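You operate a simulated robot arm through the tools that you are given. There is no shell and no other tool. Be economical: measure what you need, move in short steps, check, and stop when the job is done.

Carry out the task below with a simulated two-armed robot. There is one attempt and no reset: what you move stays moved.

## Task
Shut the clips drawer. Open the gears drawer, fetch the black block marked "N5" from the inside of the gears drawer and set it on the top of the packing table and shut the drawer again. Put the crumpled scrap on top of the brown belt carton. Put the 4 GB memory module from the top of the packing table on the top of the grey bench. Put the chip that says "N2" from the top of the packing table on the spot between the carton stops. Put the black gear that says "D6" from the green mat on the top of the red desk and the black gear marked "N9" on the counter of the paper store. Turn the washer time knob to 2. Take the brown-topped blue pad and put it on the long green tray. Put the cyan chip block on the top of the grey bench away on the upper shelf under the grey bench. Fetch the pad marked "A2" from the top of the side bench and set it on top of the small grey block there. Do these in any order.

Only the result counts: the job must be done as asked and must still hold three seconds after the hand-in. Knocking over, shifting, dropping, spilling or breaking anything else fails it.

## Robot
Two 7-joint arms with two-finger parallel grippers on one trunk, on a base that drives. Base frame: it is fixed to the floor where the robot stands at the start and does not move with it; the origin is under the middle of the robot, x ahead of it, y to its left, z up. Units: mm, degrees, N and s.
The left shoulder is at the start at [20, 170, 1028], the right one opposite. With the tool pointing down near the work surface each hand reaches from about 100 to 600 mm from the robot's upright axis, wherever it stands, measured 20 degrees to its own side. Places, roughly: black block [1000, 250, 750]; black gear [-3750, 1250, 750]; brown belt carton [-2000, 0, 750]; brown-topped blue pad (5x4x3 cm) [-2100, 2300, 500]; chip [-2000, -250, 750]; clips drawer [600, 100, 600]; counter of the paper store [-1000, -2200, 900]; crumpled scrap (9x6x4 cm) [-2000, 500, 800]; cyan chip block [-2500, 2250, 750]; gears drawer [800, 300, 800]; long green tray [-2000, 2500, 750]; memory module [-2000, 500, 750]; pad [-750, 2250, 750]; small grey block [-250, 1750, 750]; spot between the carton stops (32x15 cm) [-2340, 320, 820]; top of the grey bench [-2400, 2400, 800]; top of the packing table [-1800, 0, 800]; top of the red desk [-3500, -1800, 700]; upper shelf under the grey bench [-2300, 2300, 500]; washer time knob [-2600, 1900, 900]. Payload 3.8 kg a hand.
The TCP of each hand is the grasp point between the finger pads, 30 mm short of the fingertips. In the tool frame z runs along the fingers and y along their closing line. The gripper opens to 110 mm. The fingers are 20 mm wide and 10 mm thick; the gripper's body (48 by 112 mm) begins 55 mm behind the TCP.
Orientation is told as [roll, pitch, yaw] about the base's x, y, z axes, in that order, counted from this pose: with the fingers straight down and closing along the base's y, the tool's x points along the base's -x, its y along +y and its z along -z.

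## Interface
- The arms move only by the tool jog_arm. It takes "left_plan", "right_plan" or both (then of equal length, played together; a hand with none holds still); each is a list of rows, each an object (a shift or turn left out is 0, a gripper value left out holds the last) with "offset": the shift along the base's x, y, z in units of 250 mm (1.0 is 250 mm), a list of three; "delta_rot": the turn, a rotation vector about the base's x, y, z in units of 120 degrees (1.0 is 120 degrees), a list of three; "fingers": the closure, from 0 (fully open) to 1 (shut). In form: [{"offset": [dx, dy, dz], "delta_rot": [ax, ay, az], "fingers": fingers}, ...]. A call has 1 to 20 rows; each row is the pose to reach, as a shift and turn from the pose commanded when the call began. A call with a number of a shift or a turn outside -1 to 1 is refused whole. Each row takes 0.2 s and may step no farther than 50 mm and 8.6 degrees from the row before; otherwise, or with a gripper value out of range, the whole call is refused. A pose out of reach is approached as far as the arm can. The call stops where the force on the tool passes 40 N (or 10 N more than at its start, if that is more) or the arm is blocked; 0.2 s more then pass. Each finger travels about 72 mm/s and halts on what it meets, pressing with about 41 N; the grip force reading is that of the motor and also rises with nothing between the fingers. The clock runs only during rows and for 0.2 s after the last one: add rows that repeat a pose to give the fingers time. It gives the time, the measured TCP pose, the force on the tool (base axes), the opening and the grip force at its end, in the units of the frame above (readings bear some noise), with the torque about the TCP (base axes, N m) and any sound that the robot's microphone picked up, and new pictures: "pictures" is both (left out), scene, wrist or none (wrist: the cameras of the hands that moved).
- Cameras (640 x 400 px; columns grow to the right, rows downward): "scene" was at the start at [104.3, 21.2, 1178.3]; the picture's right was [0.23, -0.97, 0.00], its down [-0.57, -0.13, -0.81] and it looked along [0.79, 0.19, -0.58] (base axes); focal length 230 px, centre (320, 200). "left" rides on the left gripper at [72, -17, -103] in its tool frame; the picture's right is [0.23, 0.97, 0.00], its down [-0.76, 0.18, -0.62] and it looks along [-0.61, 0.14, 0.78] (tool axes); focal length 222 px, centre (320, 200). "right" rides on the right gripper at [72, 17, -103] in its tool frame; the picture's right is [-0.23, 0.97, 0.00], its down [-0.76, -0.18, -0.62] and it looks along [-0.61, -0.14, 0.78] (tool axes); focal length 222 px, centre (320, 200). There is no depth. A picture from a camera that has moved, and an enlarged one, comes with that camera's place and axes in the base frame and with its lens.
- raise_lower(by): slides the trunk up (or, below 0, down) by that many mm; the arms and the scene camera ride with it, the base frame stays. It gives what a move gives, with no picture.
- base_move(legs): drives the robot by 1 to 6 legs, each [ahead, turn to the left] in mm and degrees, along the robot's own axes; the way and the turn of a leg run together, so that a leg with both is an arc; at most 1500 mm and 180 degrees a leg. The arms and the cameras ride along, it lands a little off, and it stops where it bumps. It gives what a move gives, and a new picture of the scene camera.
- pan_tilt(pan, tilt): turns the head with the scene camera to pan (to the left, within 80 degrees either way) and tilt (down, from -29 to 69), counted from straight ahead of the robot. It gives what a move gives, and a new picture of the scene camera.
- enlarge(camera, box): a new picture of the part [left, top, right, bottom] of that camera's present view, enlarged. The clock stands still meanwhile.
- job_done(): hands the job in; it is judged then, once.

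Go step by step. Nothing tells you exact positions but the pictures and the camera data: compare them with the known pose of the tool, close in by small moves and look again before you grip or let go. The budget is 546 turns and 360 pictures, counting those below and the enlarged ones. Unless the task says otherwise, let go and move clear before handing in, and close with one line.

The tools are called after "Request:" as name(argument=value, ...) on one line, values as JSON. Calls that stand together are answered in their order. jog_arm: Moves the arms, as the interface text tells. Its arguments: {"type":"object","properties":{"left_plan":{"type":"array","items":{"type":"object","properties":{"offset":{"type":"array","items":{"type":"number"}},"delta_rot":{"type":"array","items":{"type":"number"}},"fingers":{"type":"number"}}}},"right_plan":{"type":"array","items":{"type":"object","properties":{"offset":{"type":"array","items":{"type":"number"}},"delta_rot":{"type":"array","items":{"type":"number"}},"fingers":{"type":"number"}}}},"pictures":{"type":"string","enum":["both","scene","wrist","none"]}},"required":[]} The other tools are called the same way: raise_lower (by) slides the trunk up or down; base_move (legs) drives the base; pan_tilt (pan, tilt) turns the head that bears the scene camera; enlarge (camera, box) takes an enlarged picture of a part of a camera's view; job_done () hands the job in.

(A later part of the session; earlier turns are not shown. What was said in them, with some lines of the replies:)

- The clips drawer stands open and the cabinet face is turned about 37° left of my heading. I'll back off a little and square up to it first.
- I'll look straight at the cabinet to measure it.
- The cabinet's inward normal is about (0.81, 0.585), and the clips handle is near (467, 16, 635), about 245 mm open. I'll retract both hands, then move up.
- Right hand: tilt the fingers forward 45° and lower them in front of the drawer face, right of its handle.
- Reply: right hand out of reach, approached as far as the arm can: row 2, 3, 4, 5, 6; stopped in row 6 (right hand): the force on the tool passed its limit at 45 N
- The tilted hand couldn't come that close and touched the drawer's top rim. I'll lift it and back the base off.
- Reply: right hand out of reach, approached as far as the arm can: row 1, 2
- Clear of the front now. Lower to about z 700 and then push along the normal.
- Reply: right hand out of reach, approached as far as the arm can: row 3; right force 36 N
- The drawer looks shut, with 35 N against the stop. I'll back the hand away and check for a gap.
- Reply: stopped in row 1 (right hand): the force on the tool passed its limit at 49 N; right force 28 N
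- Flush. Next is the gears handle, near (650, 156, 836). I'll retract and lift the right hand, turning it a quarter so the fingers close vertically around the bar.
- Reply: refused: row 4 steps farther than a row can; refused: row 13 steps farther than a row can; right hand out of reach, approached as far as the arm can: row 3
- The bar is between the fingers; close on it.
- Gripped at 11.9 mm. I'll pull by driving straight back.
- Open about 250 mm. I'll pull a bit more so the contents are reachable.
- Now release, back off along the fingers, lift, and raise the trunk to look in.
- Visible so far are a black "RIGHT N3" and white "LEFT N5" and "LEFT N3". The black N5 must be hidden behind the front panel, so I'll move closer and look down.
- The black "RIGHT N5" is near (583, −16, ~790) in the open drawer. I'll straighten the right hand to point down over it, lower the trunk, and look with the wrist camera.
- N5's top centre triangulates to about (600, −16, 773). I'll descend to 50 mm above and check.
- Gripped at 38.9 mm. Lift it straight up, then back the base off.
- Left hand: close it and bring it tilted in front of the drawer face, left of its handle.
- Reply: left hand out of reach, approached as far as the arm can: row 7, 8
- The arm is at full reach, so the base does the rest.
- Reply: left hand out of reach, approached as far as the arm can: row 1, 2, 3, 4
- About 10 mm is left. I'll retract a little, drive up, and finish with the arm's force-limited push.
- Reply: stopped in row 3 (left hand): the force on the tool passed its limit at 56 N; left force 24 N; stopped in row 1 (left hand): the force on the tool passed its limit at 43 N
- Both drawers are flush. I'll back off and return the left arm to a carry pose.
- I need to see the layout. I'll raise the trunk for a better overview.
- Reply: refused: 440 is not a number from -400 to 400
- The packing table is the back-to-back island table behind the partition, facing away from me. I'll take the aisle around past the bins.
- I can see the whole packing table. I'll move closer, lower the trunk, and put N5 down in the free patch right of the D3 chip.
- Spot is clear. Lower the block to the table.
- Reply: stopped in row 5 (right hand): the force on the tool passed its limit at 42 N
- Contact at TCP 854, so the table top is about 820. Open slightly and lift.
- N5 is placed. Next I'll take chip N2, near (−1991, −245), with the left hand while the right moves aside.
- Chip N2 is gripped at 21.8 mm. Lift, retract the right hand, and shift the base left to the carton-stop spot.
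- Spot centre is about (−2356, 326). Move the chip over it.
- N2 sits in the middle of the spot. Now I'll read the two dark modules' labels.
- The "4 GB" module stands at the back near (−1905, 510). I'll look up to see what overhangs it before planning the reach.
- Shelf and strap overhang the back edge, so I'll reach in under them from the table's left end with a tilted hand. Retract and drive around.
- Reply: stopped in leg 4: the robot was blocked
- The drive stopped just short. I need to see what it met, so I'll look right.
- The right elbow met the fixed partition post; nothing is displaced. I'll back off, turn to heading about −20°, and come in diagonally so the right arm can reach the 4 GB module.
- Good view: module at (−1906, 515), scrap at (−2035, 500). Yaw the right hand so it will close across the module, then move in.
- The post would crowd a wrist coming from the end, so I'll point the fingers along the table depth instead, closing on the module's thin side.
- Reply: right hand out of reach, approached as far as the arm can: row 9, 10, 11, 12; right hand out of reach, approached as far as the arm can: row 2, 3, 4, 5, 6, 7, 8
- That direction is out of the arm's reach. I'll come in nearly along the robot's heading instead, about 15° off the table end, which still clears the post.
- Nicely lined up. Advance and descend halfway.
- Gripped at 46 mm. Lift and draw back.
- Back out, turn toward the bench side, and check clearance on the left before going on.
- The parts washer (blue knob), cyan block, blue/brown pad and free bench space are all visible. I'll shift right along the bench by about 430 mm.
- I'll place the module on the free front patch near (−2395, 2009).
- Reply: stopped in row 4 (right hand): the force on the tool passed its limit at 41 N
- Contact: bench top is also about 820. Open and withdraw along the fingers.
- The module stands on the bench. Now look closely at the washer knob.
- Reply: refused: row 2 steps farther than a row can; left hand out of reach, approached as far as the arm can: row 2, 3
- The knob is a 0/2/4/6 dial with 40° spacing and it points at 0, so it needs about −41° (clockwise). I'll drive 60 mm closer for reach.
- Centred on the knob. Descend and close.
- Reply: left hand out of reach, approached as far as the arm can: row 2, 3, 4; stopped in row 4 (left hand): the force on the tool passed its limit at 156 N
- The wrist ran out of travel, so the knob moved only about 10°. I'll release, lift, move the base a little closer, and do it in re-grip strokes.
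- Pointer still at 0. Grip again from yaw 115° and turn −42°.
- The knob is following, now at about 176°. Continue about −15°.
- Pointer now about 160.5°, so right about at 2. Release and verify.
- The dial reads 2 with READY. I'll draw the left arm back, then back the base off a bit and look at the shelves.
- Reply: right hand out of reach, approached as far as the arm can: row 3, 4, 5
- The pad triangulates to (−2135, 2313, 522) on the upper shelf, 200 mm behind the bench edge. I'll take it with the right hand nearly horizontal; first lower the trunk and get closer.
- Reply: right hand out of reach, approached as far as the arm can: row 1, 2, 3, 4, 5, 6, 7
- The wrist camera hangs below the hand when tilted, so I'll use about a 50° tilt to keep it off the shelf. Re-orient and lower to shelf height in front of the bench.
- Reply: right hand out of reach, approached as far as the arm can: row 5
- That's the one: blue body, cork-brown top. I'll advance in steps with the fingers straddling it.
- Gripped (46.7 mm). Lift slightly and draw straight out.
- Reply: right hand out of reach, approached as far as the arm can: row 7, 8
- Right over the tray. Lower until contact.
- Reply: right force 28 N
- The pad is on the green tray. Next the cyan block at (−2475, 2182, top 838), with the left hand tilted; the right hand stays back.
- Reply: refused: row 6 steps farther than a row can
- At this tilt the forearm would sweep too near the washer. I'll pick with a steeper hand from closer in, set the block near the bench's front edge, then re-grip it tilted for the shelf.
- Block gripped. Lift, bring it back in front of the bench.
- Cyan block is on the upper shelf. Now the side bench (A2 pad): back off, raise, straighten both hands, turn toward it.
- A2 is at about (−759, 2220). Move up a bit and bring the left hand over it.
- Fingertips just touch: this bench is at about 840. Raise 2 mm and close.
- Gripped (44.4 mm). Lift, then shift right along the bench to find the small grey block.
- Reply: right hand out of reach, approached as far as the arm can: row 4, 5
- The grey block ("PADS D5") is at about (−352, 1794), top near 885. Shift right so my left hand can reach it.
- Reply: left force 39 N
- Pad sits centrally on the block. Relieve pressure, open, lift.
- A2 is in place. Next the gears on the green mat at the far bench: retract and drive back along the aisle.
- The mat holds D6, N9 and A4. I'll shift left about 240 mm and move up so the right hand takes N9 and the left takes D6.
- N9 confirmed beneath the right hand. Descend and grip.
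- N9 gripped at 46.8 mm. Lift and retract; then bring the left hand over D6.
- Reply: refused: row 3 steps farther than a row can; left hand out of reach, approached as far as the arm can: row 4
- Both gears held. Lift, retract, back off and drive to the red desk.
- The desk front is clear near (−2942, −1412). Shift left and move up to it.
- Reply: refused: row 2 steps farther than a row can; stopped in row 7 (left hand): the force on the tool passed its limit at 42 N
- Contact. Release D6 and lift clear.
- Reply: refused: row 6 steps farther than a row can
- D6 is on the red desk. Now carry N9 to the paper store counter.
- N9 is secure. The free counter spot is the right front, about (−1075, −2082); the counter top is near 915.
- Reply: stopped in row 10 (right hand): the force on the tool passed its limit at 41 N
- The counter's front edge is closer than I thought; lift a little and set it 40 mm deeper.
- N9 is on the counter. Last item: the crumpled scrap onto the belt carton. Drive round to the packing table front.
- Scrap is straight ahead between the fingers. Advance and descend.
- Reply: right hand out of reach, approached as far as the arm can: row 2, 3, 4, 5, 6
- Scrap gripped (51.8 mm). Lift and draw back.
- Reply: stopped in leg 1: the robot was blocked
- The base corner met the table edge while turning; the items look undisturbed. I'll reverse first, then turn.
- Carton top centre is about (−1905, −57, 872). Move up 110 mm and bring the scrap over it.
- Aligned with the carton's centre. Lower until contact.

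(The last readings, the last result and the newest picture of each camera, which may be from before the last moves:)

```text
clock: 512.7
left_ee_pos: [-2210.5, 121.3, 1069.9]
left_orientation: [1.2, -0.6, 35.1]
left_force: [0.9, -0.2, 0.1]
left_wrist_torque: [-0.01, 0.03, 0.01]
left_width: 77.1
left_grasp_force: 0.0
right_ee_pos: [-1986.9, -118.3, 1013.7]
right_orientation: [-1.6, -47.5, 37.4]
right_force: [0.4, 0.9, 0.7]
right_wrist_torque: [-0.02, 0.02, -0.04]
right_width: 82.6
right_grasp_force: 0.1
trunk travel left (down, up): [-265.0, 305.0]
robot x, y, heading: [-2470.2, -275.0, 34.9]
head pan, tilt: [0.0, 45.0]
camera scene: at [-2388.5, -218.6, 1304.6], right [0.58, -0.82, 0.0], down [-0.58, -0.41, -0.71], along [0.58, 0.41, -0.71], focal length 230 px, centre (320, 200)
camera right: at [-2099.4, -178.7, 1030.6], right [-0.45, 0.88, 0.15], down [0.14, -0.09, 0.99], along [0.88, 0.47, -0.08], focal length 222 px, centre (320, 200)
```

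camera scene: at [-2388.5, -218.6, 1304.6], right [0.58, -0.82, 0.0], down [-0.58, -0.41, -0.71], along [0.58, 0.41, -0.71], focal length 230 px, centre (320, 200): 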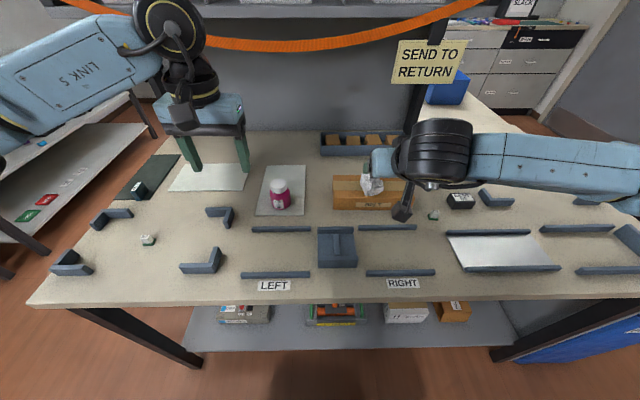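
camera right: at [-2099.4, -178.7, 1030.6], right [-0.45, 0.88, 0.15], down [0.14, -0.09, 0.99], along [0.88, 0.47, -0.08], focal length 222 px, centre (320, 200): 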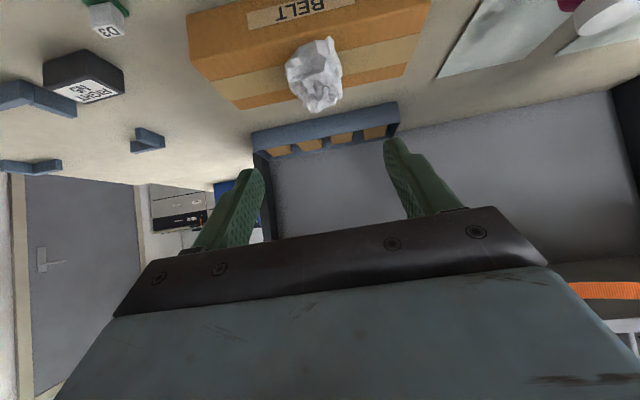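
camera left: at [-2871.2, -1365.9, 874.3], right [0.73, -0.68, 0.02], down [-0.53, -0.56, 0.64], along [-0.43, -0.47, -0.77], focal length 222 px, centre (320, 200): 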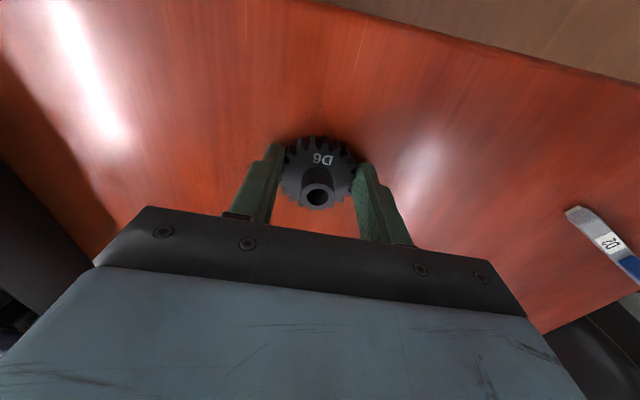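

Request:
enlarge(camera="scene", box=[320, 150, 430, 220])

Request:
jog_arm(right_plan=[{"offset": [-0.1, -0.07, 0.1]}, {"offset": [-0.2, -0.14, 0.2]}, {"offset": [-0.2, -0.14, 0.3]}], pictures="scene")

```text
5.71 times, centred on (375, 185) of scene
camera zoom: at [-2388.5, -218.6, 1304.6], right [0.58, -0.82, 0.0], down [-0.58, -0.41, -0.71], along [0.58, 0.41, -0.71], focal length 1316 px, centre (6, 286)
```

zoom: 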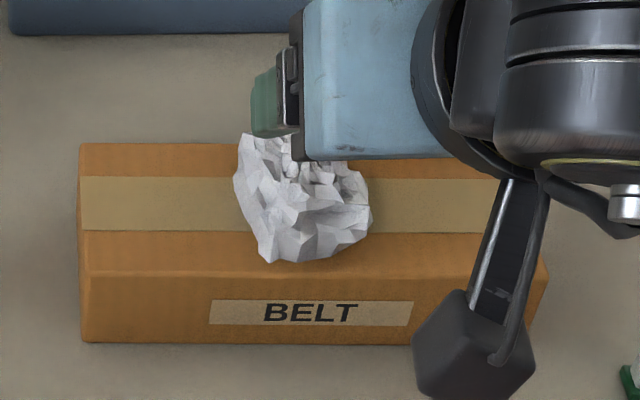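

```text
clock: 513.5
left_ee_pos: [-2211.7, 122.3, 1070.2]
left_orientation: [1.0, -0.6, 35.1]
left_force: [-0.2, 0.0, 0.5]
left_wrist_torque: [-0.04, 0.01, 0.01]
left_width: 76.9
left_grasp_force: 0.1
right_ee_pos: [-2037.5, -154.1, 1088.4]
right_orientation: [-1.7, -47.4, 37.5]
right_force: [0.0, -0.1, 0.0]
right_wrist_torque: [0.0, 0.0, -0.04]
right_width: 82.2
right_grasp_force: 0.0
trunk travel left (down, up): [-265.0, 305.0]
robot x, y, heading: [-2471.8, -277.1, 35.1]
head pan, tilt: [0.0, 45.0]
camera scene: at [-2388.2, -218.3, 1304.6], right [0.58, -0.82, 0.0], down [-0.58, -0.41, -0.71], along [0.58, 0.41, -0.71], focal length 230 px, centre (320, 200)
```

scene: 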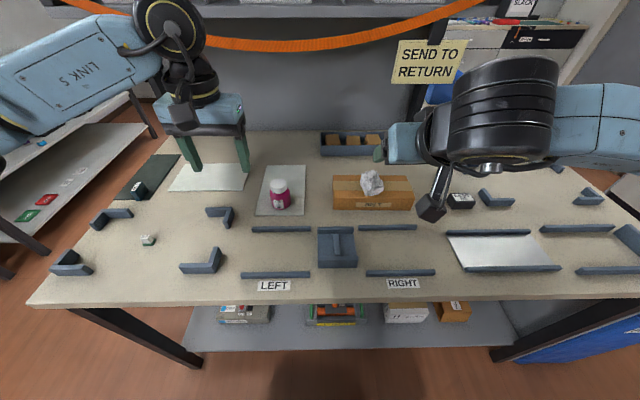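

The scrap rests on the carton, both hands are clear, and every other item looks as I left it. I'll hand in now.

Request:
job_done()

```text
The job is handed in.
```

I finished all the tasks and handed the job in. Both drawers are shut, every item is in its asked place, and the washer time knob is at 2 by the camera, within a few degrees.
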